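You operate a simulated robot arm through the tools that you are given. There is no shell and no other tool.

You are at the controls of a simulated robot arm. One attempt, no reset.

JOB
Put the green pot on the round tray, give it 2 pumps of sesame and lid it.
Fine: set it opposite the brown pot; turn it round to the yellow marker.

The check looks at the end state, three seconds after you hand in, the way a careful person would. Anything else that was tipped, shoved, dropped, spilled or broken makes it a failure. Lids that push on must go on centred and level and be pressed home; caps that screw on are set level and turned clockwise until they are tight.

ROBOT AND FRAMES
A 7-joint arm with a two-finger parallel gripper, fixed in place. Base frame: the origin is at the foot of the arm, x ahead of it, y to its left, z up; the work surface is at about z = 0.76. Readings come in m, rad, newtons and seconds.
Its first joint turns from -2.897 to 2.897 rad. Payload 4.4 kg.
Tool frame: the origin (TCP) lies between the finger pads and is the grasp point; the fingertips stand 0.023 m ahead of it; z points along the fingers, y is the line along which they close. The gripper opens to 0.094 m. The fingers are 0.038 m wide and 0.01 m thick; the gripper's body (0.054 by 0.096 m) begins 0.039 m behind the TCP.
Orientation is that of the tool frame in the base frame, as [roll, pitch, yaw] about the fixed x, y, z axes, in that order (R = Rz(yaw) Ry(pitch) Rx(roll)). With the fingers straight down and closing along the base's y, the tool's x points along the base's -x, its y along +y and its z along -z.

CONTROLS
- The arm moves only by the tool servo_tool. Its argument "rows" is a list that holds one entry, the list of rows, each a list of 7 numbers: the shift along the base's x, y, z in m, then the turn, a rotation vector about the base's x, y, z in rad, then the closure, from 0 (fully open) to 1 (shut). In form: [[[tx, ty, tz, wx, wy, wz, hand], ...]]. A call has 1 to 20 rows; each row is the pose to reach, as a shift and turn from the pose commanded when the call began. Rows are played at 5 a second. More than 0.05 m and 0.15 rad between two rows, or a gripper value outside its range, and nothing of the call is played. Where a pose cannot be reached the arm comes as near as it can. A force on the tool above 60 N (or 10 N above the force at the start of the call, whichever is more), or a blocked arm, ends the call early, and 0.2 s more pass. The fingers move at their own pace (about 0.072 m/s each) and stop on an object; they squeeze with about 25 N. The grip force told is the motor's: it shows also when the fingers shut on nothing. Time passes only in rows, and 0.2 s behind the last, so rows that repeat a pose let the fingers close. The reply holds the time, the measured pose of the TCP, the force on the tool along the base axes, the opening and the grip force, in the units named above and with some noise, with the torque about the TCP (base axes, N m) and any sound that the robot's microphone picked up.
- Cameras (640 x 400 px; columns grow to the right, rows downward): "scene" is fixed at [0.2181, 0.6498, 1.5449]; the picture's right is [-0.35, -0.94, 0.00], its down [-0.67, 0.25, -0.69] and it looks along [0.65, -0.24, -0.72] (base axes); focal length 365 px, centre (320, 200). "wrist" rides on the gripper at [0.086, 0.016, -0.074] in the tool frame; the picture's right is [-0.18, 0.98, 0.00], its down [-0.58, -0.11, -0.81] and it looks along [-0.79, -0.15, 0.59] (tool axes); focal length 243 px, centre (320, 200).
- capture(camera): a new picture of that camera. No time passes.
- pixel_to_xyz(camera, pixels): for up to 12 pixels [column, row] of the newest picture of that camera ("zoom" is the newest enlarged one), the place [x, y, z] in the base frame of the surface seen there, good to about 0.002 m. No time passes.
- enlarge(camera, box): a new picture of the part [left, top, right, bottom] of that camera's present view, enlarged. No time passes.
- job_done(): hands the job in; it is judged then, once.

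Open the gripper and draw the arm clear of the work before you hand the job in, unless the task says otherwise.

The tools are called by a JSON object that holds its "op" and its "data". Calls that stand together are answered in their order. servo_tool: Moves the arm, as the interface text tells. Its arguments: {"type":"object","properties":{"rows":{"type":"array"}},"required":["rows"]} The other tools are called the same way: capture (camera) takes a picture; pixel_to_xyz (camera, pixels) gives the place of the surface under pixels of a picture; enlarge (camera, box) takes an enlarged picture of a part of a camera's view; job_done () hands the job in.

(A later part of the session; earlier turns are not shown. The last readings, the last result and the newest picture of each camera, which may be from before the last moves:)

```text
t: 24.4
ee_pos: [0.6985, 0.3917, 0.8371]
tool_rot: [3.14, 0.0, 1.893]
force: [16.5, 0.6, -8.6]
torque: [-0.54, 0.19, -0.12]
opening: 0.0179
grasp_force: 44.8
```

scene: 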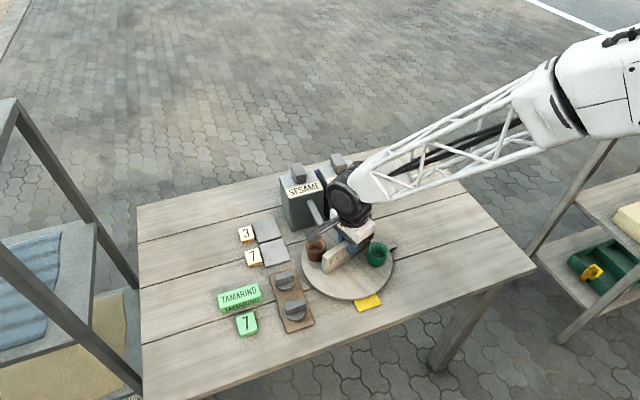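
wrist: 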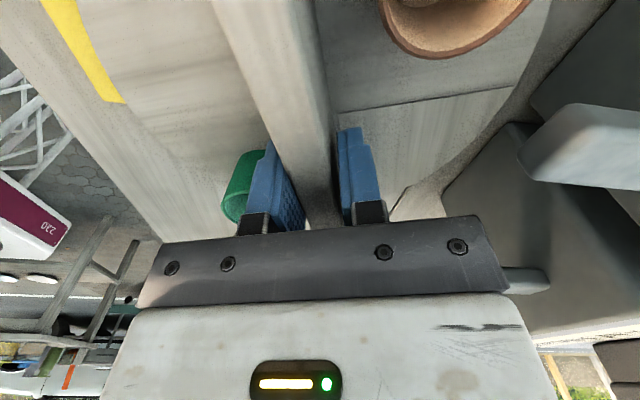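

Both fingers now hold the wall (opening 0.0179), with slight overshoot (+16 N). I shift back about 1 mm to neutralise the side force.

{"op": "servo_tool", "data": {"rows": [[[0.0009, 0.0003, 0, 0, 0, 0, 0.9], [0.0009, 0.0003, 0, 0, 0, 0, 0.9], [0.0009, 0.0003, 0, 0, 0, 0, 0.9]]]}}

```text
t: 25.2
ee_pos: [0.6982, 0.3919, 0.8376]
tool_rot: [3.14, 0.001, 1.893]
force: [-8.3, -21.3, 12.7]
torque: [0.43, 0.2, 0.09]
opening: 0.0179
grasp_force: 45.2
```

Side forces changed but remain modest; I hold one more moment to see whether the reading settles.

{"op": "servo_tool", "data": {"rows": [[[0, 0, 0, 0, 0, 0, 0.9], [0, 0, 0, 0, 0, 0, 0.9]]]}}

```text
t: 25.8
ee_pos: [0.6969, 0.3922, 0.8385]
tool_rot: [3.14, 0.001, 1.896]
force: [-12.4, -27.2, 17.4]
torque: [-0.4, 0.07, 0.16]
opening: 0.0179
grasp_force: 45.0
```

The grip is tight and fights the pivot. Instead I'll use a loose fork: open to ~0.0205 (about 2–3 mm slack) so the fingers just push the wall around, and check the force drops.

{"op": "servo_tool", "data": {"rows": [[[0, 0, 0, 0, 0, 0, 0.78], [0, 0, 0, 0, 0, 0, 0.78], [0, 0, 0, 0, 0, 0, 0.78]]]}}

```text
t: 26.6
ee_pos: [0.697, 0.3924, 0.8374]
tool_rot: [3.141, 0.002, 1.895]
force: [-0.3, 0.2, 0.2]
torque: [-0.01, 0.02, 0.02]
opening: 0.0209
grasp_force: 0.0
```

Force is now zero with 2–3 mm slack, so the fork is centred on the wall. I try a small turn of +0.28 rad about the tray centre (0.695, 0.4005), moving the tool along the matching small arc.

{"op": "servo_tool", "data": {"rows": [[[0.0006, 0.0002, 0, 0, 0, 0.07, 0.78], [0.0011, 0.0005, 0, 0, 0, 0.14, 0.78], [0.0016, 0.0008, 0, 0, 0, 0.21, 0.78], [0.0021, 0.0011, 0, 0, 0, 0.28, 0.78], [0.0021, 0.0011, 0, 0, 0, 0.28, 0.78]]]}}

{"op": "capture", "data": {"camera": "scene"}}

{"op": "enlarge", "data": {"camera": "scene", "box": [290, 200, 420, 310]}}

```text
t: 27.8
ee_pos: [0.7, 0.3936, 0.8386]
tool_rot: [3.141, 0.002, 2.175]
force: [-0.7, -0.8, -0.1]
torque: [0.0, -0.01, -0.06]
opening: 0.021
grasp_force: 0.4
```

```text
taken
```

scene: 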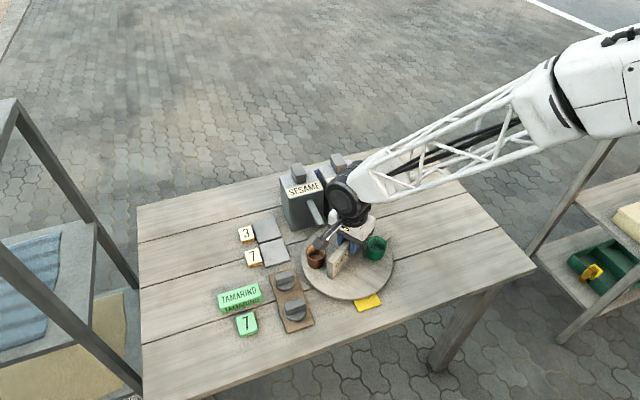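

```text
3.64 times, centred on (355, 255) of scene
```

zoom: 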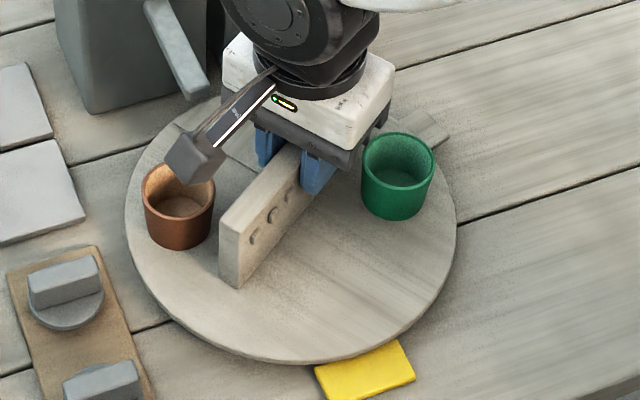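

The tray turns freely with almost no force, and both pots ride along. I continue +0.7 rad on the same arc.

{"op": "servo_tool", "data": {"rows": [[[0.0005, 0.0004, 0, 0, 0, 0.07, 0.78], [0.0009, 0.0008, 0, 0, 0, 0.14, 0.78], [0.0013, 0.0012, 0, 0, 0, 0.21, 0.78], [0.0017, 0.0016, 0, 0, 0, 0.28, 0.78], [0.0021, 0.0021, 0, 0, 0, 0.35, 0.78], [0.0024, 0.0026, 0, 0, 0, 0.42, 0.78], [0.0026, 0.0032, 0, 0, 0, 0.49, 0.78], [0.0029, 0.0037, 0, 0, 0, 0.56, 0.78], [0.0031, 0.0043, 0, 0, 0, 0.63, 0.78], [0.0033, 0.0048, 0, 0, 0, 0.7, 0.78], [0.0033, 0.0048, 0, 0, 0, 0.7, 0.78]]]}}

{"op": "capture", "data": {"camera": "scene"}}

{"op": "enlarge", "data": {"camera": "scene", "box": [280, 170, 430, 310]}}

{"op": "capture", "data": {"camera": "wrist"}}

```text
t: 30.2
ee_pos: [0.7031, 0.3983, 0.8376]
tool_rot: [3.14, 0.001, 2.876]
force: [-1.0, -1.1, -0.6]
torque: [-0.02, 0.03, -0.02]
opening: 0.021
grasp_force: 0.4
```

```text
taken
```

scene: 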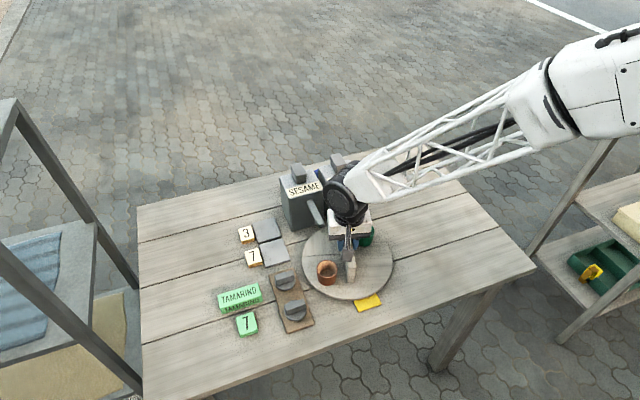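

```text
2.86 times, centred on (355, 240) of scene
```

zoom: 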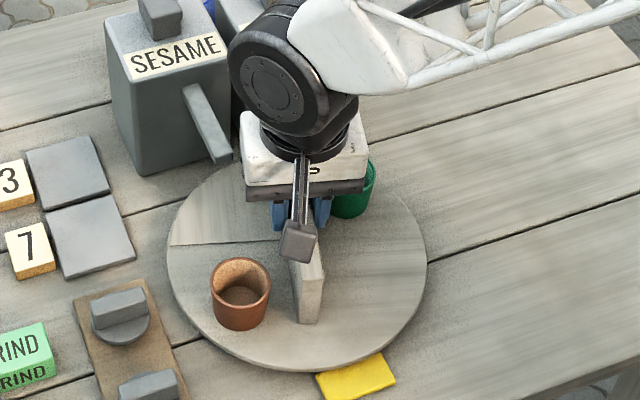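

```text
taken
```

wrist: 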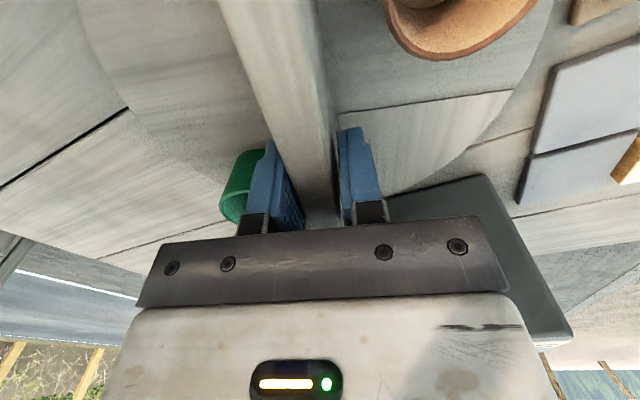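

Turning works smoothly (now ≈ 0.98 rad). I continue to about 1.68 rad, checking force as the rim tab passes the dispenser fronts.

{"op": "servo_tool", "data": {"rows": [[[0.0001, 0.0006, 0, 0, 0, 0.07, 0.78], [0.0002, 0.0012, 0, 0, 0, 0.14, 0.78], [0.0002, 0.0018, 0, 0, 0, 0.21, 0.78], [0.0002, 0.0024, 0, 0, 0, 0.28, 0.78], [0.0002, 0.003, 0, 0, 0, 0.35, 0.78], [0.0001, 0.0035, 0, 0, 0, 0.42, 0.78], [0, 0.0041, 0, 0, 0, 0.49, 0.78], [-0.0002, 0.0047, 0, 0, 0, 0.56, 0.78], [-0.0004, 0.0053, 0, 0, 0, 0.63, 0.78], [-0.0006, 0.0058, 0, 0, 0, 0.7, 0.78], [-0.0006, 0.0058, 0, 0, 0, 0.7, 0.78]]]}}

{"op": "capture", "data": {"camera": "scene"}}

{"op": "enlarge", "data": {"camera": "scene", "box": [280, 170, 430, 310]}}

{"op": "capture", "data": {"camera": "wrist"}}

```text
t: 32.6
ee_pos: [0.7028, 0.4032, 0.8382]
tool_rot: [3.141, 0.0, -2.708]
force: [1.0, -0.8, 0.3]
torque: [0.02, 0.0, 0.03]
opening: 0.021
grasp_force: 0.8
```

```text
taken
```

scene: 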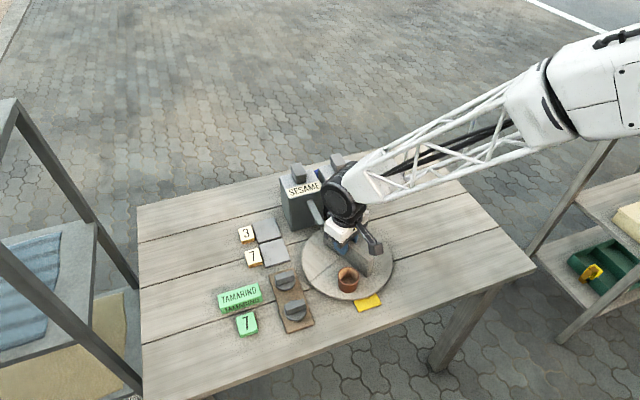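

```text
2.86 times, centred on (355, 240) of scene
```

zoom: 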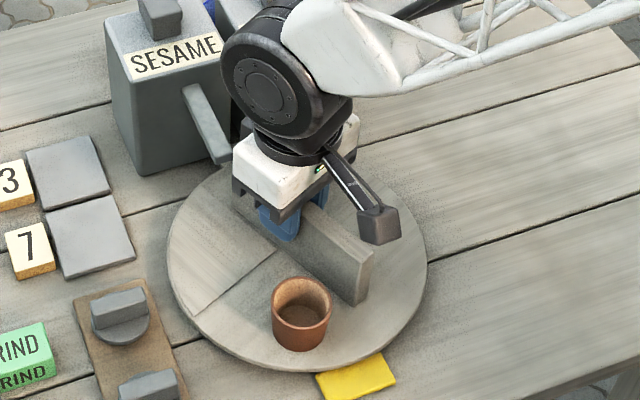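

```text
taken
```

wrist: 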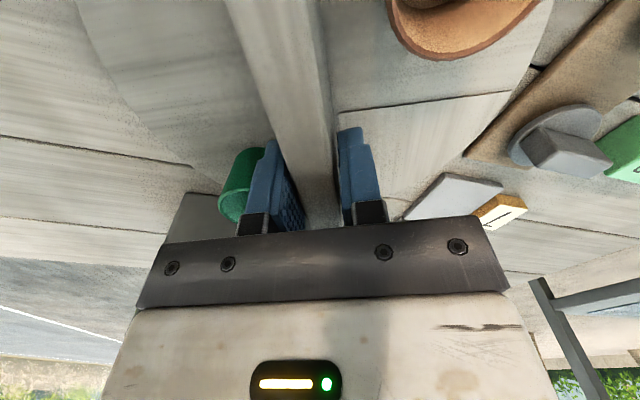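

Still smooth; the brown pot is now near the marker side. I turn on to ≈2.66 rad, which should bring the green pot near the sesame spout.

{"op": "servo_tool", "data": {"rows": [[[-0.0003, 0.0005, 0, 0, 0, 0.07, 0.78], [-0.0006, 0.001, 0, 0, 0, 0.14, 0.78], [-0.001, 0.0015, 0, 0, 0, 0.21, 0.78], [-0.0013, 0.002, 0, 0, 0, 0.28, 0.78], [-0.0018, 0.0024, 0, 0, 0, 0.35, 0.78], [-0.0022, 0.0028, 0, 0, 0, 0.42, 0.78], [-0.0027, 0.0032, 0, 0, 0, 0.49, 0.78], [-0.0032, 0.0035, 0, 0, 0, 0.56, 0.78], [-0.0037, 0.0038, 0, 0, 0, 0.63, 0.78], [-0.0042, 0.004, 0, 0, 0, 0.7, 0.78], [-0.0048, 0.0043, 0, 0, 0, 0.77, 0.78], [-0.0053, 0.0044, 0, 0, 0, 0.84, 0.78], [-0.0059, 0.0046, 0, 0, 0, 0.91, 0.78], [-0.0065, 0.0047, 0, 0, 0, 0.98, 0.78], [-0.0065, 0.0047, 0, 0, 0, 0.98, 0.78]]]}}

{"op": "capture", "data": {"camera": "scene"}}

{"op": "enlarge", "data": {"camera": "scene", "box": [280, 170, 430, 310]}}

{"op": "capture", "data": {"camera": "wrist"}}

```text
t: 35.8
ee_pos: [0.6975, 0.4093, 0.839]
tool_rot: [3.141, 0.001, -1.728]
force: [0.5, 0.1, 0.5]
torque: [-0.02, 0.04, 0.0]
opening: 0.0212
grasp_force: 0.6
```

```text
taken
```

scene: 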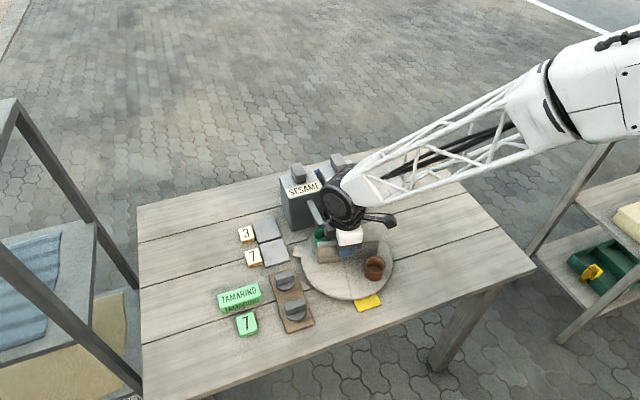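

```text
2.86 times, centred on (355, 240) of scene
```

zoom: 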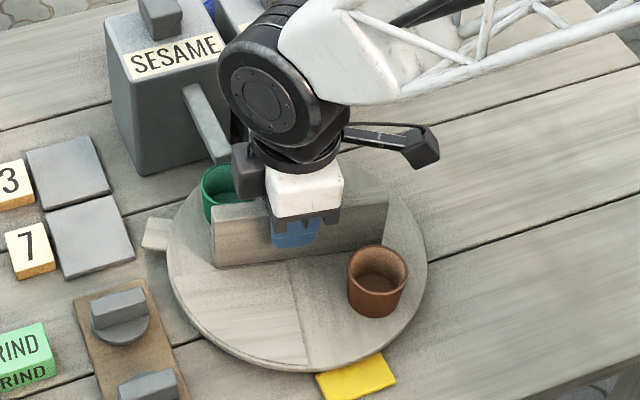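

```text
taken
```

wrist: 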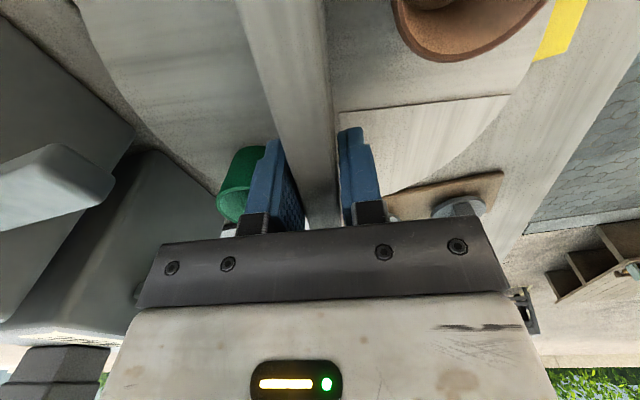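

The green pot is now almost under the sesame spout. I measure the brown pot rim (377,262 in zoom) and the visible green rim to get the exact tray angle.

{"op": "pixel_to_xyz", "data": {"camera": "zoom", "pixels": [[349, 262], [406, 264], [377, 246], [377, 282], [360, 250], [395, 277], [204, 185], [220, 167], [206, 195], [232, 170], [222, 162], [205, 152]]}}

```text
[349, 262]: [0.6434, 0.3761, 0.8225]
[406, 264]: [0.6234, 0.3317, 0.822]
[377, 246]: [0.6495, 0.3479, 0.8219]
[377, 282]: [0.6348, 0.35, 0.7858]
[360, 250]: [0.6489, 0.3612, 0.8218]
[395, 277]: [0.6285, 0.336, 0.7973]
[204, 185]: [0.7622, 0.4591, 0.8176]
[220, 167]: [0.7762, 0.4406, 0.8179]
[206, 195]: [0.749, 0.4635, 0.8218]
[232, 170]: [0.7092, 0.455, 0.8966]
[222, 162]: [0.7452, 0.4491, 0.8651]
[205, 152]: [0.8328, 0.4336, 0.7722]
```

By the brown pot the tray has turned 151°, putting the green pot at ≈36°. I add 0.115 rad to align it with the spout tip, then relax the fork slightly, open and lift off.

{"op": "servo_tool", "data": {"rows": [[[-0.0005, 0.0001, 0, 0, 0, 0.06, 0.78], [-0.001, 0.0001, 0, 0, 0, 0.115, 0.78], [-0.001, 0.0001, 0, 0, 0, 0.115, 0.78], [-0.001, 0.0001, 0, 0, 0, 0.07, 0.78], [-0.001, 0.0001, 0, 0, 0, 0.07, 0.65], [-0.001, 0.0001, 0, 0, 0, 0.07, 0.65], [-0.001, 0.0001, 0.02, 0, 0, 0.07, 0.65], [-0.001, 0.0001, 0.05, 0, 0, 0.07, 0.65], [-0.001, 0.0001, 0.09, 0, 0, 0.07, 0.65]]]}}

{"op": "capture", "data": {"camera": "wrist"}}

{"op": "capture", "data": {"camera": "scene"}}

{"op": "enlarge", "data": {"camera": "scene", "box": [280, 170, 430, 310]}}

```text
t: 37.8
ee_pos: [0.6947, 0.4067, 0.9279]
tool_rot: [3.141, -0.002, -1.658]
force: [-0.1, -0.1, -0.1]
torque: [0.04, -0.02, 0.01]
opening: 0.0331
grasp_force: 0.0
```

```text
taken
```

wrist: 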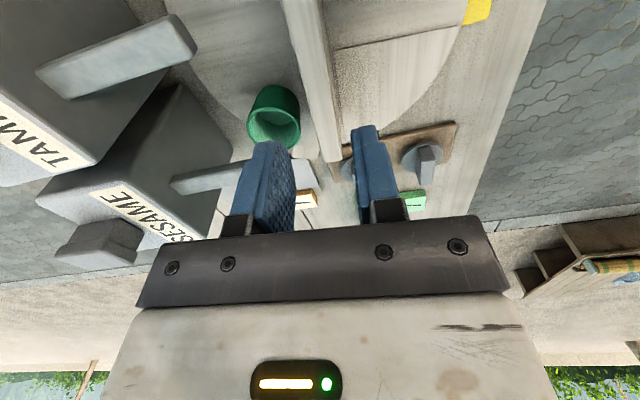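

```text
taken
```

scene: 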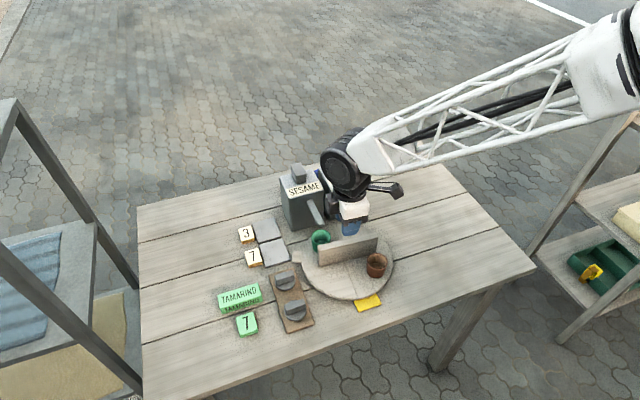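

```text
2.86 times, centred on (355, 240) of scene
```

zoom: 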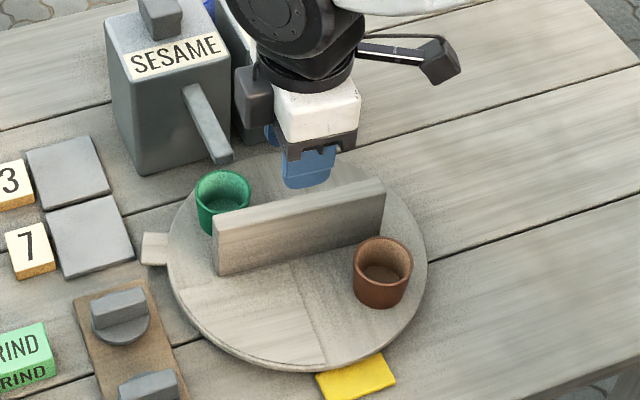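

The gripper is clear and the green pot rim is visible around (223,190) in the zoom, just in front of the spout tip (222,160). I measure it.

{"op": "pixel_to_xyz", "data": {"camera": "zoom", "pixels": [[197, 190], [249, 190], [223, 173], [223, 206], [205, 178], [243, 178], [208, 203], [222, 160], [212, 163], [231, 158], [184, 92], [200, 88]]}}

{"op": "enlarge", "data": {"camera": "wrist", "box": [150, 50, 330, 220]}}

```text
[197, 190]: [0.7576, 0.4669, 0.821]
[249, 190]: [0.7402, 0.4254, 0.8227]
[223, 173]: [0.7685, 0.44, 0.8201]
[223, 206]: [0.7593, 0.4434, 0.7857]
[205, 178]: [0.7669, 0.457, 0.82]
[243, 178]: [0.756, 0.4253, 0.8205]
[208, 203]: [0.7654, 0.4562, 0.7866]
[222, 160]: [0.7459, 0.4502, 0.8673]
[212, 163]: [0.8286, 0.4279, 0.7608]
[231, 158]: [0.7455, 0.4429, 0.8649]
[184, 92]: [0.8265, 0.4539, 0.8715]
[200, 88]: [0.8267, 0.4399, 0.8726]
```

```text
2.35 times, centred on (240, 135) of wrist
```

zoom: 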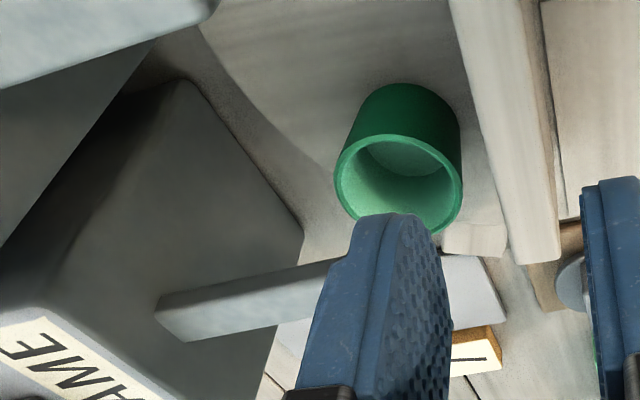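

The green rim centre is (0.7475, 0.4465) in scene frame, spout tip at x≈0.7457, y≈0.4475 — well aligned under the outlet. Next I back up and turn the wrist camera towards the sesame pump head to measure it.

{"op": "servo_tool", "data": {"rows": [[[0, 0, 0.02, 0, 0, -0.1, 0.5], [0, 0, 0.045, 0, 0, -0.235, 0.2], [0, 0.005, 0.07, 0, 0, -0.37, 0], [0, 0.012, 0.09, 0, 0, -0.505, 0], [0.001, 0.02, 0.105, 0, 0, -0.64, 0], [0.002, 0.028, 0.12, 0, 0, -0.775, 0], [0.003, 0.036, 0.122, 0, 0, -0.91, 0], [0.004, 0.044, 0.122, 0, 0, -1.045, 0], [0.005, 0.05, 0.122, 0, 0, -1.18, 0], [0.005, 0.056, 0.122, 0, 0, -1.315, 0], [0.005, 0.061, 0.122, 0, 0, -1.45, 0], [0.005, 0.061, 0.122, 0, 0, -1.484, 0]]]}}

{"op": "capture", "data": {"camera": "wrist"}}

{"op": "enlarge", "data": {"camera": "wrist", "box": [240, 100, 420, 230]}}

```text
t: 40.4
ee_pos: [0.7007, 0.4707, 1.0491]
tool_rot: [3.141, -0.001, 3.14]
force: [-0.5, -0.8, 0.1]
torque: [0.01, -0.02, -0.01]
opening: 0.094
grasp_force: 0.0
```

```text
taken
```

wrist: 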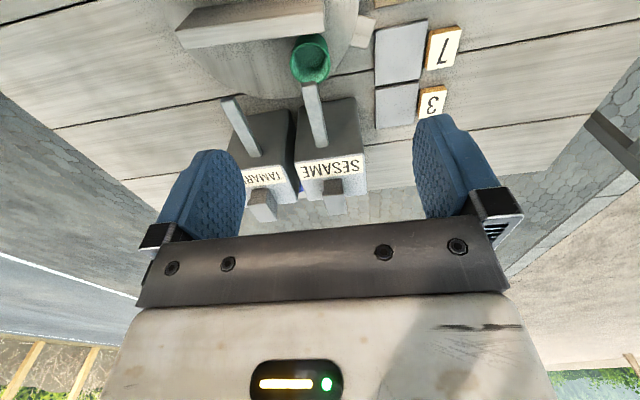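

```text
3.08 times, centred on (330, 165) of wrist
```

zoom: 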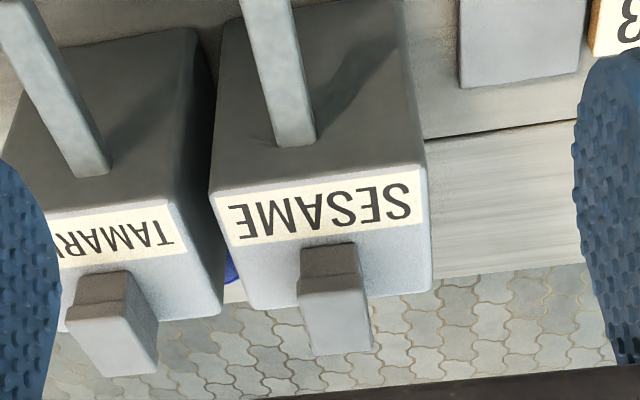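

The sesame pump head is at about (335,300) in this zoom (front face above, top face below, picture upside down). I measure its corners plus the pot and spout tip.

{"op": "pixel_to_xyz", "data": {"camera": "zoom", "pixels": [[305, 300], [360, 297], [315, 350], [368, 345], [335, 320], [310, 270], [350, 265], [330, 285], [305, 250], [350, 245], [240, 300], [425, 285]]}}

{"op": "pixel_to_xyz", "data": {"camera": "wrist", "pixels": [[293, 60], [327, 60], [310, 80], [310, 38], [305, 85], [318, 85], [312, 88], [312, 100], [300, 45], [320, 42], [185, 35], [320, 15]]}}

```text
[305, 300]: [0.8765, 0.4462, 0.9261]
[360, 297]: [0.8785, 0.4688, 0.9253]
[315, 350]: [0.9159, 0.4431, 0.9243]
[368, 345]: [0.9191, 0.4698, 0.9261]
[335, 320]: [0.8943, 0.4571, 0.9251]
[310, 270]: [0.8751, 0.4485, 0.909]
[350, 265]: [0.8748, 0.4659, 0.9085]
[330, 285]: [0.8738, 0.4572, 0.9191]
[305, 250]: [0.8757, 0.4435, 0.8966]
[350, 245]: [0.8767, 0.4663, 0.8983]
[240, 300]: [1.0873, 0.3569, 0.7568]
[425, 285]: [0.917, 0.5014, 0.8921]
```

```text
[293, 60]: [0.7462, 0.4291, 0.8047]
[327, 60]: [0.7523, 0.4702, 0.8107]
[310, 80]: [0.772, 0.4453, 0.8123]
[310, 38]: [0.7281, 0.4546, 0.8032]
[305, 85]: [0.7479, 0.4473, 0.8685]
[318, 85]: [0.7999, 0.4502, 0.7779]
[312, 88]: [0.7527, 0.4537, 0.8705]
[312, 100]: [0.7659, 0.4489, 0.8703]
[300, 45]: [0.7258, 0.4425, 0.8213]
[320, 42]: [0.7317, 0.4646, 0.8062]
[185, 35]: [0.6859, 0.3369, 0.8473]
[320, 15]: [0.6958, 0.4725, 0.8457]
```

Pump head top: x 0.876–0.919, y 0.445–0.470, z≈0.925; the pot centre (0.7495, 0.4495) sits right beneath the spout tip. I close the fingers and try a vertical reach to above the head centre at z≈1.0, to see if the arm gets there.

{"op": "servo_tool", "data": {"rows": [[[0.03, -0.002, -0.005, 0, 0, 0, 0.5], [0.06, -0.004, -0.01, 0, 0, 0, 0.8], [0.09, -0.006, -0.02, 0, 0, 0, 1], [0.12, -0.008, -0.03, 0, 0, 0, 1], [0.15, -0.01, -0.035, 0, 0, 0, 1], [0.18, -0.012, -0.04, 0, 0, 0, 1], [0.1975, -0.013, -0.045, 0, 0, 0, 1], [0.1975, -0.013, -0.045, 0, 0, 0, 1]]]}}

{"op": "capture", "data": {"camera": "scene"}}

{"op": "capture", "data": {"camera": "wrist"}}

```text
t: 42.2
ee_pos: [0.8987, 0.4578, 1.0053]
tool_rot: [3.141, 0.001, 3.139]
force: [-0.4, 0.8, 0.6]
torque: [0.03, -0.01, 0.0]
opening: 0.0
grasp_force: 25.2
```

```text
taken
```

scene: 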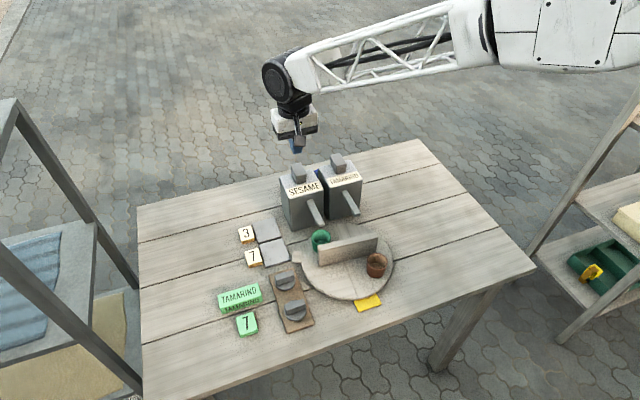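

```text
taken
```

wrist: 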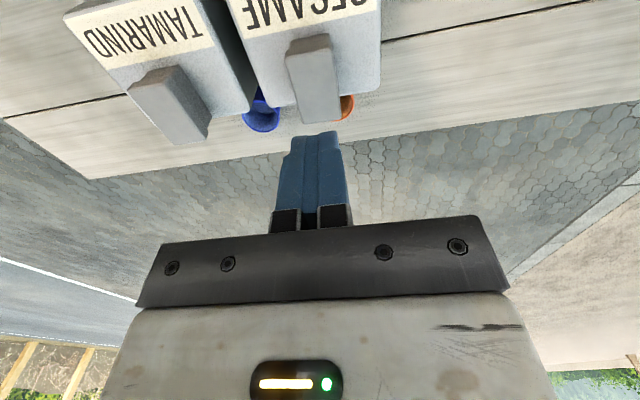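

The arm reaches vertically above the pump head. I lower the closed fingertips to just above the head top (tips ≈ 0.93).

{"op": "servo_tool", "data": {"rows": [[[-0.001, -0.0005, -0.02, 0, 0, 0, 1], [-0.001, -0.0005, -0.04, 0, 0, 0, 1], [-0.001, -0.0005, -0.05, 0, 0, 0, 1], [-0.001, -0.0005, -0.053, 0, 0, 0, 1], [-0.001, -0.0005, -0.053, 0, 0, 0, 1]]]}}

{"op": "capture", "data": {"camera": "scene"}}

{"op": "enlarge", "data": {"camera": "scene", "box": [260, 110, 380, 260]}}

{"op": "capture", "data": {"camera": "wrist"}}

```text
t: 43.4
ee_pos: [0.8957, 0.456, 0.9531]
tool_rot: [3.141, -0.001, 3.14]
force: [0.2, -1.1, 0.1]
torque: [-0.04, 0.0, 0.02]
opening: 0.0
grasp_force: 25.1
```

```text
taken
```

scene: 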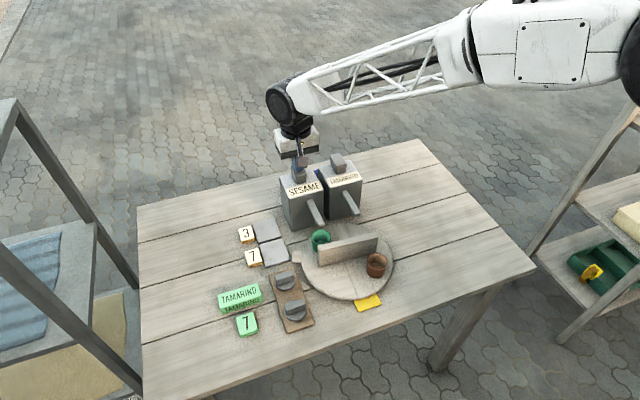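

```text
2.67 times, centred on (320, 185) of scene
```

zoom: 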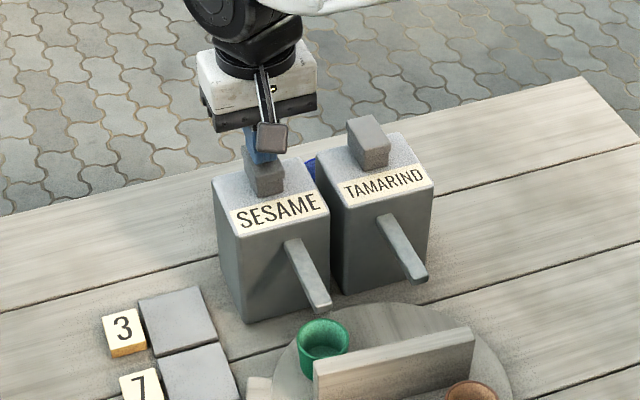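

```text
taken
```

wrist: 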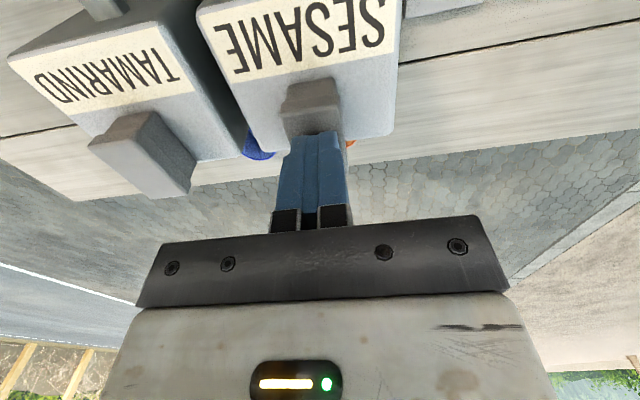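

Fingertips hover just above the sesame head, well centred. I press down slowly in 2 mm rows; the force limit will stop me at the end of the stroke.

{"op": "servo_tool", "data": {"rows": [[[0, 0, -0.003, 0, 0, 0, 1], [0, 0, -0.005, 0, 0, 0, 1], [0, 0, -0.007, 0, 0, 0, 1], [0, 0, -0.009, 0, 0, 0, 1], [0, 0, -0.011, 0, 0, 0, 1]]]}}

```text
t: 44.6
ee_pos: [0.897, 0.4552, 0.9411]
tool_rot: [3.141, 0.002, 3.139]
force: [-0.9, 0.0, 2.0]
torque: [0.02, 0.06, -0.03]
opening: 0.0
grasp_force: 24.3
```

Only 2 N so far with tips ≈ 7 mm below the original head top; the spring is light. I continue pressing.

{"op": "servo_tool", "data": {"rows": [[[0, 0, -0.002, 0, 0, 0, 1], [0, 0, -0.004, 0, 0, 0, 1], [0, 0, -0.006, 0, 0, 0, 1], [0, 0, -0.008, 0, 0, 0, 1]]]}}

{"op": "capture", "data": {"camera": "scene"}}

{"op": "enlarge", "data": {"camera": "scene", "box": [260, 110, 380, 260]}}

```text
t: 45.6
ee_pos: [0.8976, 0.4564, 0.9333]
tool_rot: [3.141, 0.0, 3.14]
force: [2.6, -2.5, 4.4]
torque: [-0.03, -0.01, 0.04]
opening: 0.0002
grasp_force: 25.1
```

```text
taken
```

scene: 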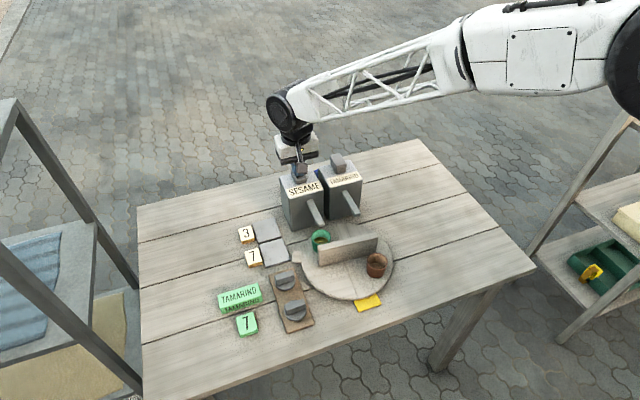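

```text
2.67 times, centred on (320, 185) of scene
```

zoom: 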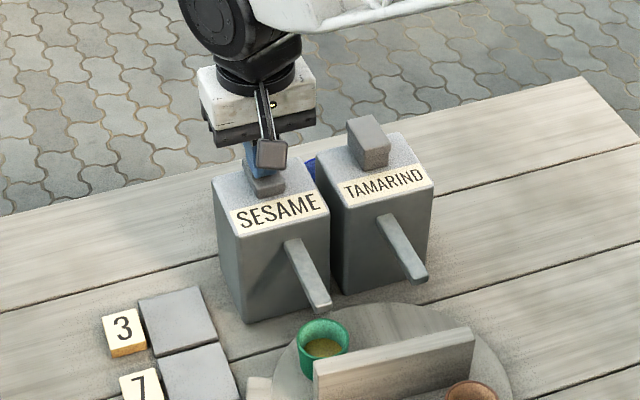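

The head has gone down and golden sesame shows in the green pot at (325,345). I complete the stroke until the end stop is felt.

{"op": "servo_tool", "data": {"rows": [[[0, 0, -0.002, 0, 0, 0, 1], [0, 0, -0.004, 0, 0, 0, 1], [0, 0, -0.004, 0, 0, 0, 1]]]}}

{"op": "enlarge", "data": {"camera": "scene", "box": [270, 150, 370, 260]}}

```text
t: 46.4
ee_pos: [0.8983, 0.4558, 0.9321]
tool_rot: [3.139, 0.002, 3.14]
force: [-7.4, -6.9, 34.3]
torque: [-0.2, 0.34, 0.05]
opening: 0.0
grasp_force: 25.1
```

```text
3.64 times, centred on (320, 205) of scene
```

zoom: 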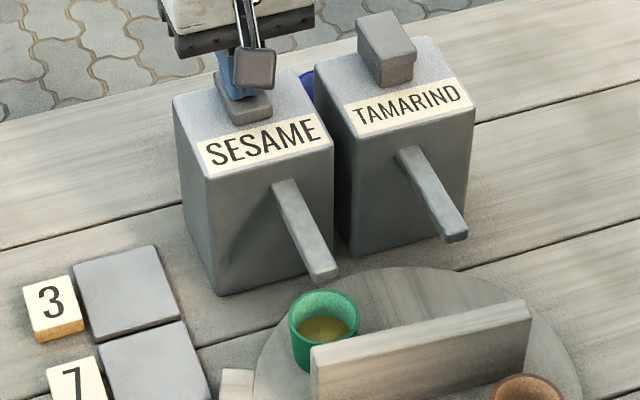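

End stop reached (34 N at z=0.932): pump one is complete. I raise clear of the head and wait for it to spring back.

{"op": "servo_tool", "data": {"rows": [[[0, 0, 0.008, 0, 0, 0, 1], [0, 0, 0.016, 0, 0, 0, 1], [0, 0, 0.024, 0, 0, 0, 1], [0, 0, 0.034, 0, 0, 0, 1], [0, 0, 0.04, 0, 0, 0, 1], [0, 0, 0.04, 0, 0, 0, 1], [0, 0, 0.04, 0, 0, 0, 1]]]}}

{"op": "capture", "data": {"camera": "scene"}}

{"op": "enlarge", "data": {"camera": "scene", "box": [270, 130, 370, 260]}}

```text
t: 48.0
ee_pos: [0.8974, 0.4557, 0.9681]
tool_rot: [3.142, -0.001, 3.14]
force: [-0.1, 0.4, -0.5]
torque: [-0.01, 0.0, 0.0]
opening: 0.0
grasp_force: 24.9
```

```text
taken
```

scene: 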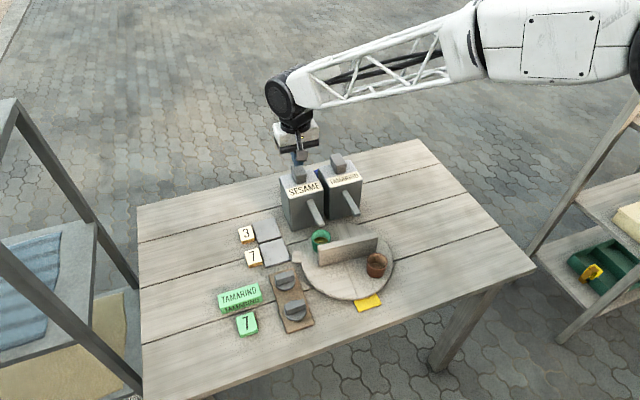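

```text
3.08 times, centred on (320, 195) of scene
```

zoom: 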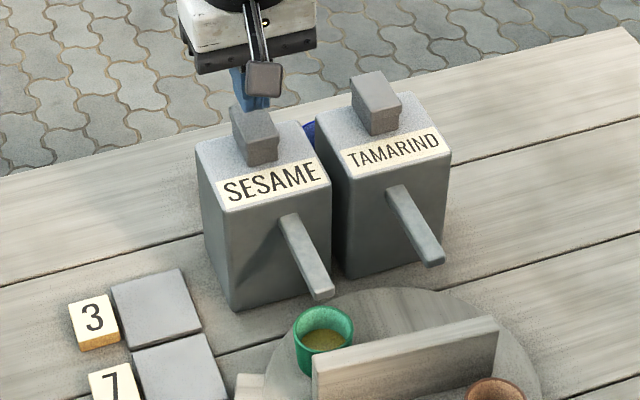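

The head has sprung back and one dose is in the pot. I do the second pump with the same stroke to the end stop.

{"op": "servo_tool", "data": {"rows": [[[0, 0, -0.01, 0, 0, 0, 1], [0, 0, -0.018, 0, 0, 0, 1], [0, 0, -0.021, 0, 0, 0, 1], [0, 0, -0.024, 0, 0, 0, 1], [0, 0, -0.027, 0, 0, 0, 1], [0, 0, -0.03, 0, 0, 0, 1], [0, 0, -0.033, 0, 0, 0, 1], [0, 0, -0.036, 0, 0, 0, 1], [0, 0, -0.038, 0, 0, 0, 1], [0, 0, -0.04, 0, 0, 0, 1], [0, 0, -0.04, 0, 0, 0, 1]]]}}

{"op": "enlarge", "data": {"camera": "scene", "box": [270, 150, 370, 260]}}

```text
t: 50.4
ee_pos: [0.8977, 0.4562, 0.9325]
tool_rot: [3.14, 0.003, 3.14]
force: [0.3, -2.9, 33.3]
torque: [-0.05, 0.21, -0.05]
opening: 0.0
grasp_force: 25.1
```

```text
3.64 times, centred on (320, 205) of scene
```

zoom: 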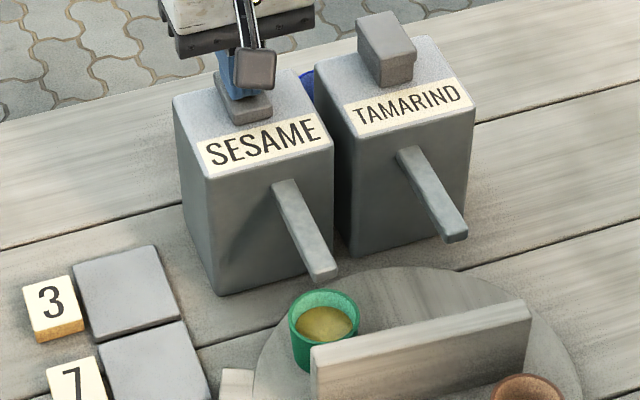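

Second dose is in (level visibly higher, end stop at 33 N). I raise, retreat from the dispensers, and go above the tray centre while turning the tool −1.65 rad so the fork can straddle the wall again.

{"op": "servo_tool", "data": {"rows": [[[0, 0, 0.01, 0, 0, 0, 1], [0, 0, 0.025, 0, 0, 0, 1], [0, 0, 0.05, 0, 0, 0, 1], [0, 0, 0.08, 0, 0, 0, 1], [-0.015, -0.004, 0.08, 0, 0, -0.12, 1], [-0.03, -0.007, 0.08, 0, 0, -0.24, 1], [-0.045, -0.011, 0.08, 0, 0, -0.36, 0.8], [-0.06, -0.015, 0.08, 0, 0, -0.48, 0.7], [-0.075, -0.019, 0.08, 0, 0, -0.6, 0.65], [-0.09, -0.022, 0.08, 0, 0, -0.72, 0.65], [-0.105, -0.026, 0.08, 0, 0, -0.84, 0.65], [-0.12, -0.03, 0.08, 0, 0, -0.96, 0.65], [-0.135, -0.034, 0.08, 0, 0, -1.08, 0.65], [-0.15, -0.037, 0.08, 0, 0, -1.2, 0.65], [-0.165, -0.041, 0.075, 0, 0, -1.32, 0.65], [-0.18, -0.044, 0.07, 0, 0, -1.44, 0.65], [-0.192, -0.047, 0.06, 0, 0, -1.55, 0.65], [-0.202, -0.0485, 0.05, 0, 0, -1.648, 0.65], [-0.202, -0.0485, 0.05, 0, 0, -1.648, 0.65]]]}}

{"op": "capture", "data": {"camera": "wrist"}}

{"op": "capture", "data": {"camera": "scene"}}

{"op": "enlarge", "data": {"camera": "scene", "box": [280, 170, 430, 310]}}

```text
t: 54.4
ee_pos: [0.6936, 0.4081, 0.9783]
tool_rot: [-3.142, 0.001, 1.493]
force: [-0.8, -0.4, 0.5]
torque: [0.04, 0.0, -0.03]
opening: 0.0332
grasp_force: 0.0
```

```text
taken
```

wrist: 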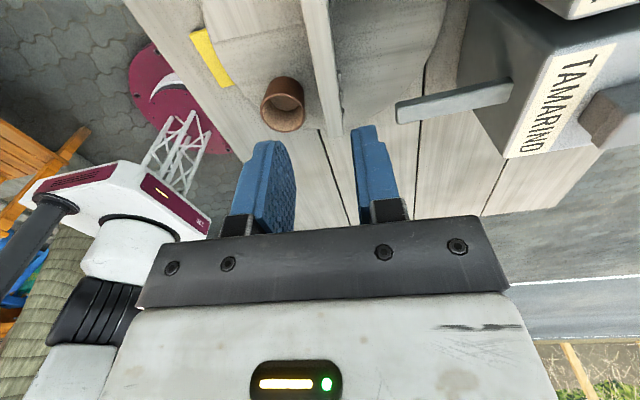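

```text
taken
```

scene: 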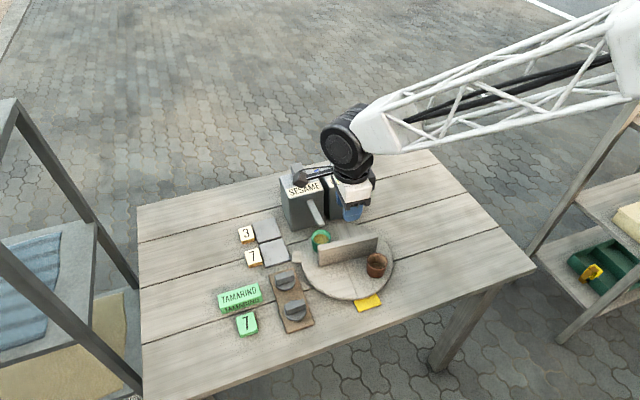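

```text
2.86 times, centred on (355, 240) of scene
```

zoom: 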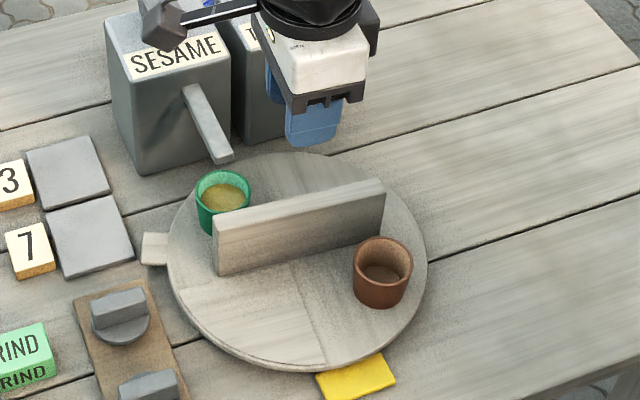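

The fork is above the tray; wall runs between the fingers at columns ~305–345. I measure its top edges for angle and centring.

{"op": "enlarge", "data": {"camera": "wrist", "box": [240, 0, 420, 140]}}

```text
2.86 times, centred on (330, 70) of wrist
```

zoom: 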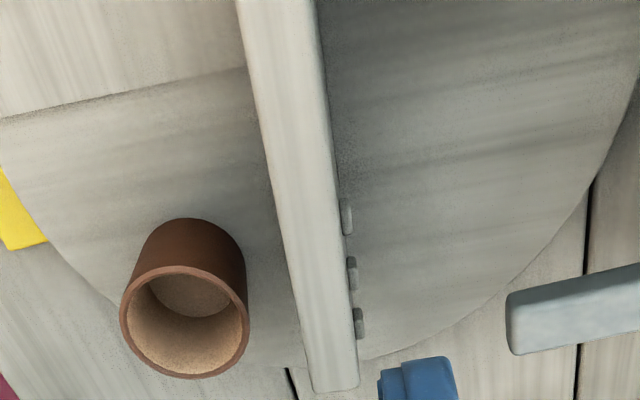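

{"op": "pixel_to_xyz", "data": {"camera": "zoom", "pixels": [[243, 20], [310, 20], [258, 100], [323, 100], [275, 190], [335, 190], [292, 280], [345, 280], [314, 388], [355, 385], [345, 215], [352, 270]]}}

{"op": "pixel_to_xyz", "data": {"camera": "zoom", "pixels": [[122, 315], [247, 325], [185, 376], [190, 270], [140, 360], [235, 360], [145, 280], [230, 285], [590, 200], [440, 330], [40, 230], [100, 290]]}}

```text
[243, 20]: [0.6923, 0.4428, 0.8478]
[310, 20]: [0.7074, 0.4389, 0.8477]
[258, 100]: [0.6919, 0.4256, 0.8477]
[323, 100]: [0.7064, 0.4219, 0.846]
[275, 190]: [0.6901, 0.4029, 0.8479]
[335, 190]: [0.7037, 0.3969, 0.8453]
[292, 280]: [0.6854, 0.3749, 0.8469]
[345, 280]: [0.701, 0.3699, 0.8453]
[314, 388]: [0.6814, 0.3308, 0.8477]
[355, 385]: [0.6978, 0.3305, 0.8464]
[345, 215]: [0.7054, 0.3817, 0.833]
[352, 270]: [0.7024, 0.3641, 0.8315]
```

```text
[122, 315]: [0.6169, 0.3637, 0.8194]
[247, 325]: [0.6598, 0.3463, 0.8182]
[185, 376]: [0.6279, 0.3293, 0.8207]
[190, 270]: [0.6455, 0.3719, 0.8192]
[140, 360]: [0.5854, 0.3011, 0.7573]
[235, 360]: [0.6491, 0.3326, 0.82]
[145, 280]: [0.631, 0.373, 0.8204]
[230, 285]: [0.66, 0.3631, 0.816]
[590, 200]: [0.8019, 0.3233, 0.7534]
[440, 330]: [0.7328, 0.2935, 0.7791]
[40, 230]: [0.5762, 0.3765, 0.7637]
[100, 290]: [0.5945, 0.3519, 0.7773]
```

Wall centreline runs at 84.7° with x≈0.696 at the pivot, matching the fork position. I descend around it with opening 0.033, then narrow to the loose fork.

{"op": "servo_tool", "data": {"rows": [[[0.0011, 0.001, -0.03, 0, 0, -0.014, 0.65], [0.0011, 0.001, -0.06, 0, 0, -0.014, 0.65], [0.0011, 0.001, -0.09, 0, 0, -0.014, 0.65], [0.0011, 0.001, -0.12, 0, 0, -0.014, 0.65], [0.0011, 0.001, -0.141, 0, 0, -0.014, 0.65], [0.0011, 0.001, -0.141, 0, 0, -0.014, 0.72], [0.0011, 0.001, -0.141, 0, 0, -0.014, 0.78], [0.0011, 0.001, -0.141, 0, 0, -0.014, 0.78]]]}}

{"op": "capture", "data": {"camera": "scene"}}

{"op": "enlarge", "data": {"camera": "scene", "box": [280, 170, 430, 310]}}

```text
t: 56.2
ee_pos: [0.6972, 0.407, 0.8376]
tool_rot: [3.141, 0.001, 1.478]
force: [-1.3, 0.9, -0.5]
torque: [-0.03, 0.01, -0.02]
opening: 0.0212
grasp_force: 0.1
```

```text
taken
```

scene: 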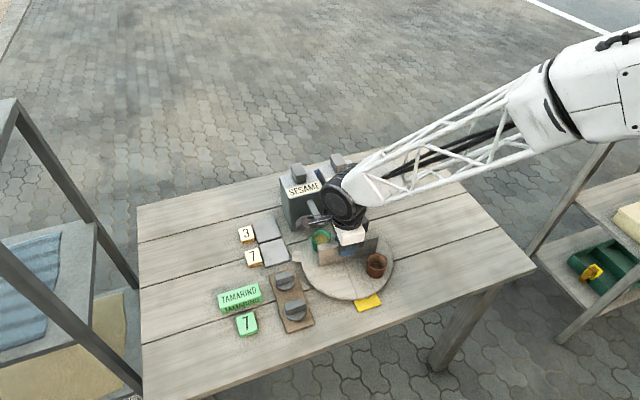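

```text
2.86 times, centred on (355, 240) of scene
```

zoom: 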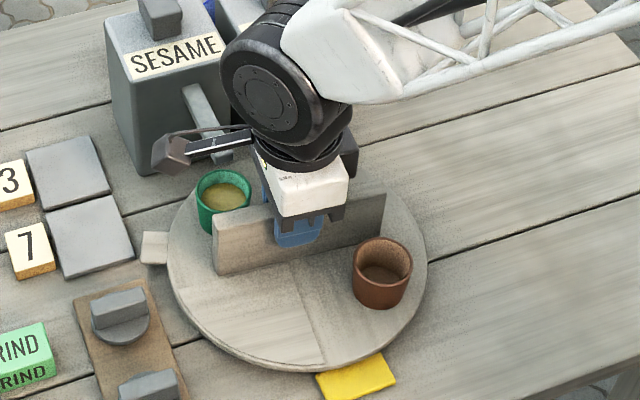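

Fork is on the wall with no force. I now turn the filled pot gently, +1.2 rad at 0.06 rad per row, along the same pivot arc.

{"op": "servo_tool", "data": {"rows": [[[-0.0005, 0, 0, 0, 0, 0.06, 0.78], [-0.001, 0, 0, 0, 0, 0.12, 0.78], [-0.0015, 0, 0, 0, 0, 0.18, 0.78], [-0.002, -0.0001, 0, 0, 0, 0.24, 0.78], [-0.0025, -0.0001, 0, 0, 0, 0.3, 0.78], [-0.003, -0.0003, 0, 0, 0, 0.36, 0.78], [-0.0035, -0.0004, 0, 0, 0, 0.42, 0.78], [-0.004, -0.0006, 0, 0, 0, 0.48, 0.78], [-0.0045, -0.0008, 0, 0, 0, 0.54, 0.78], [-0.0049, -0.001, 0, 0, 0, 0.6, 0.78], [-0.0054, -0.0013, 0, 0, 0, 0.66, 0.78], [-0.0058, -0.0016, 0, 0, 0, 0.72, 0.78], [-0.0062, -0.0019, 0, 0, 0, 0.78, 0.78], [-0.0066, -0.0022, 0, 0, 0, 0.84, 0.78], [-0.0069, -0.0026, 0, 0, 0, 0.9, 0.78], [-0.0073, -0.003, 0, 0, 0, 0.96, 0.78], [-0.0076, -0.0034, 0, 0, 0, 1.02, 0.78], [-0.0079, -0.0038, 0, 0, 0, 1.08, 0.78], [-0.0082, -0.0042, 0, 0, 0, 1.14, 0.78], [-0.0084, -0.0047, 0, 0, 0, 1.2, 0.78]]]}}

{"op": "capture", "data": {"camera": "scene"}}

{"op": "enlarge", "data": {"camera": "scene", "box": [280, 170, 430, 310]}}

```text
t: 60.4
ee_pos: [0.6872, 0.4042, 0.8393]
tool_rot: [3.142, 0.0, 2.679]
force: [0.5, 1.0, 0.6]
torque: [0.03, 0.03, -0.02]
opening: 0.021
grasp_force: 1.0
```

```text
taken
```

scene: 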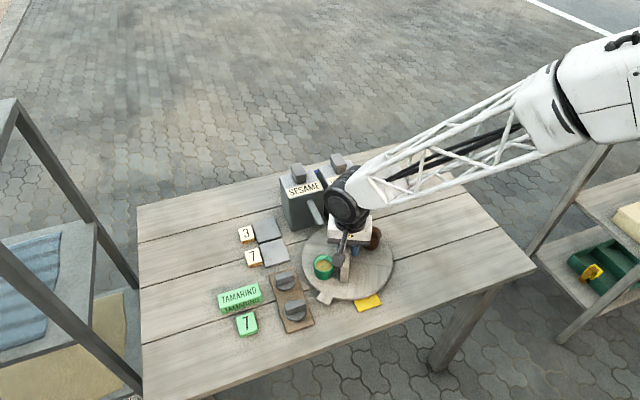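

```text
2.86 times, centred on (355, 240) of scene
```

zoom: 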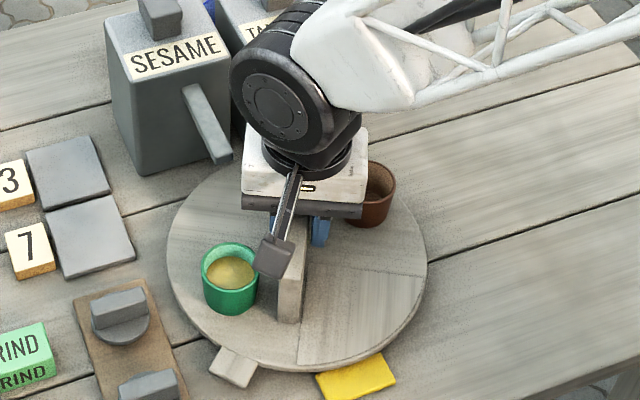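

The pot rides along well. The rim tab is at (235,367) in the zoom and will have to pass over the yellow marker, so I check the tab's underside height against the marker's top.

{"op": "enlarge", "data": {"camera": "scene", "box": [300, 270, 400, 330]}}

{"op": "pixel_to_xyz", "data": {"camera": "zoom", "pixels": [[115, 180], [160, 200], [190, 165], [140, 205], [140, 215], [150, 218], [185, 190], [180, 205], [380, 200], [400, 225], [370, 215], [480, 170]]}}

```text
6.40 times, centred on (350, 300) of scene
```

zoom: 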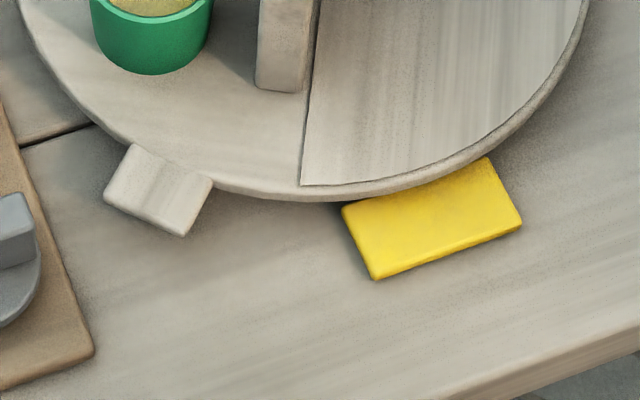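

```text
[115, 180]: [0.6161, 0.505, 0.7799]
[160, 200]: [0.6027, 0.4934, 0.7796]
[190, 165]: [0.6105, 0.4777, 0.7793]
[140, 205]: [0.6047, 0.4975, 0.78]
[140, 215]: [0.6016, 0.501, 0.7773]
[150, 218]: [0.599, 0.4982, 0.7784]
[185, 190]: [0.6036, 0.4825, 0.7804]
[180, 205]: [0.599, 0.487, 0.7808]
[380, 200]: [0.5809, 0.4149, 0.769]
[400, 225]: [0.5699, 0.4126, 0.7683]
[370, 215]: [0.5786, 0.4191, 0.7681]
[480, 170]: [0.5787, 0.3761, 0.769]
```

I zoom further into the tab's edge to find its thickness, and into the marker.

{"op": "enlarge", "data": {"camera": "scene", "box": [312, 288, 342, 312]}}

{"op": "pixel_to_xyz", "data": {"camera": "zoom", "pixels": [[150, 200], [150, 215], [150, 230], [150, 245], [150, 260], [200, 240], [200, 255], [200, 270], [200, 285], [250, 265], [250, 285], [250, 305]]}}

```text
16.00 times, centred on (327, 300) of scene
```

zoom: 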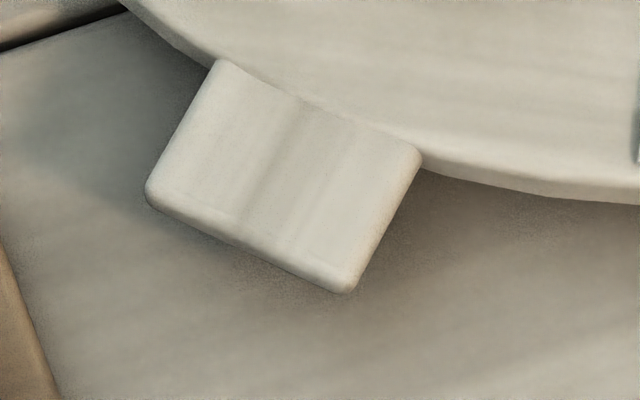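

```text
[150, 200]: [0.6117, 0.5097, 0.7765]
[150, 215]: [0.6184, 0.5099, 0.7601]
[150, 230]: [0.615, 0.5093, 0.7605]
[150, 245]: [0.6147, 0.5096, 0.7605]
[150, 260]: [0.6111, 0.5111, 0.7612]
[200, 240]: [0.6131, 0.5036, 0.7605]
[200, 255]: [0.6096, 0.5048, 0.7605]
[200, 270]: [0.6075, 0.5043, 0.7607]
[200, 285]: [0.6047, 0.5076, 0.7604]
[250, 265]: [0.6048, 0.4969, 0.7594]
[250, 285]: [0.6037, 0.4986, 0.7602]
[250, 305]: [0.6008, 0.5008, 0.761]
```

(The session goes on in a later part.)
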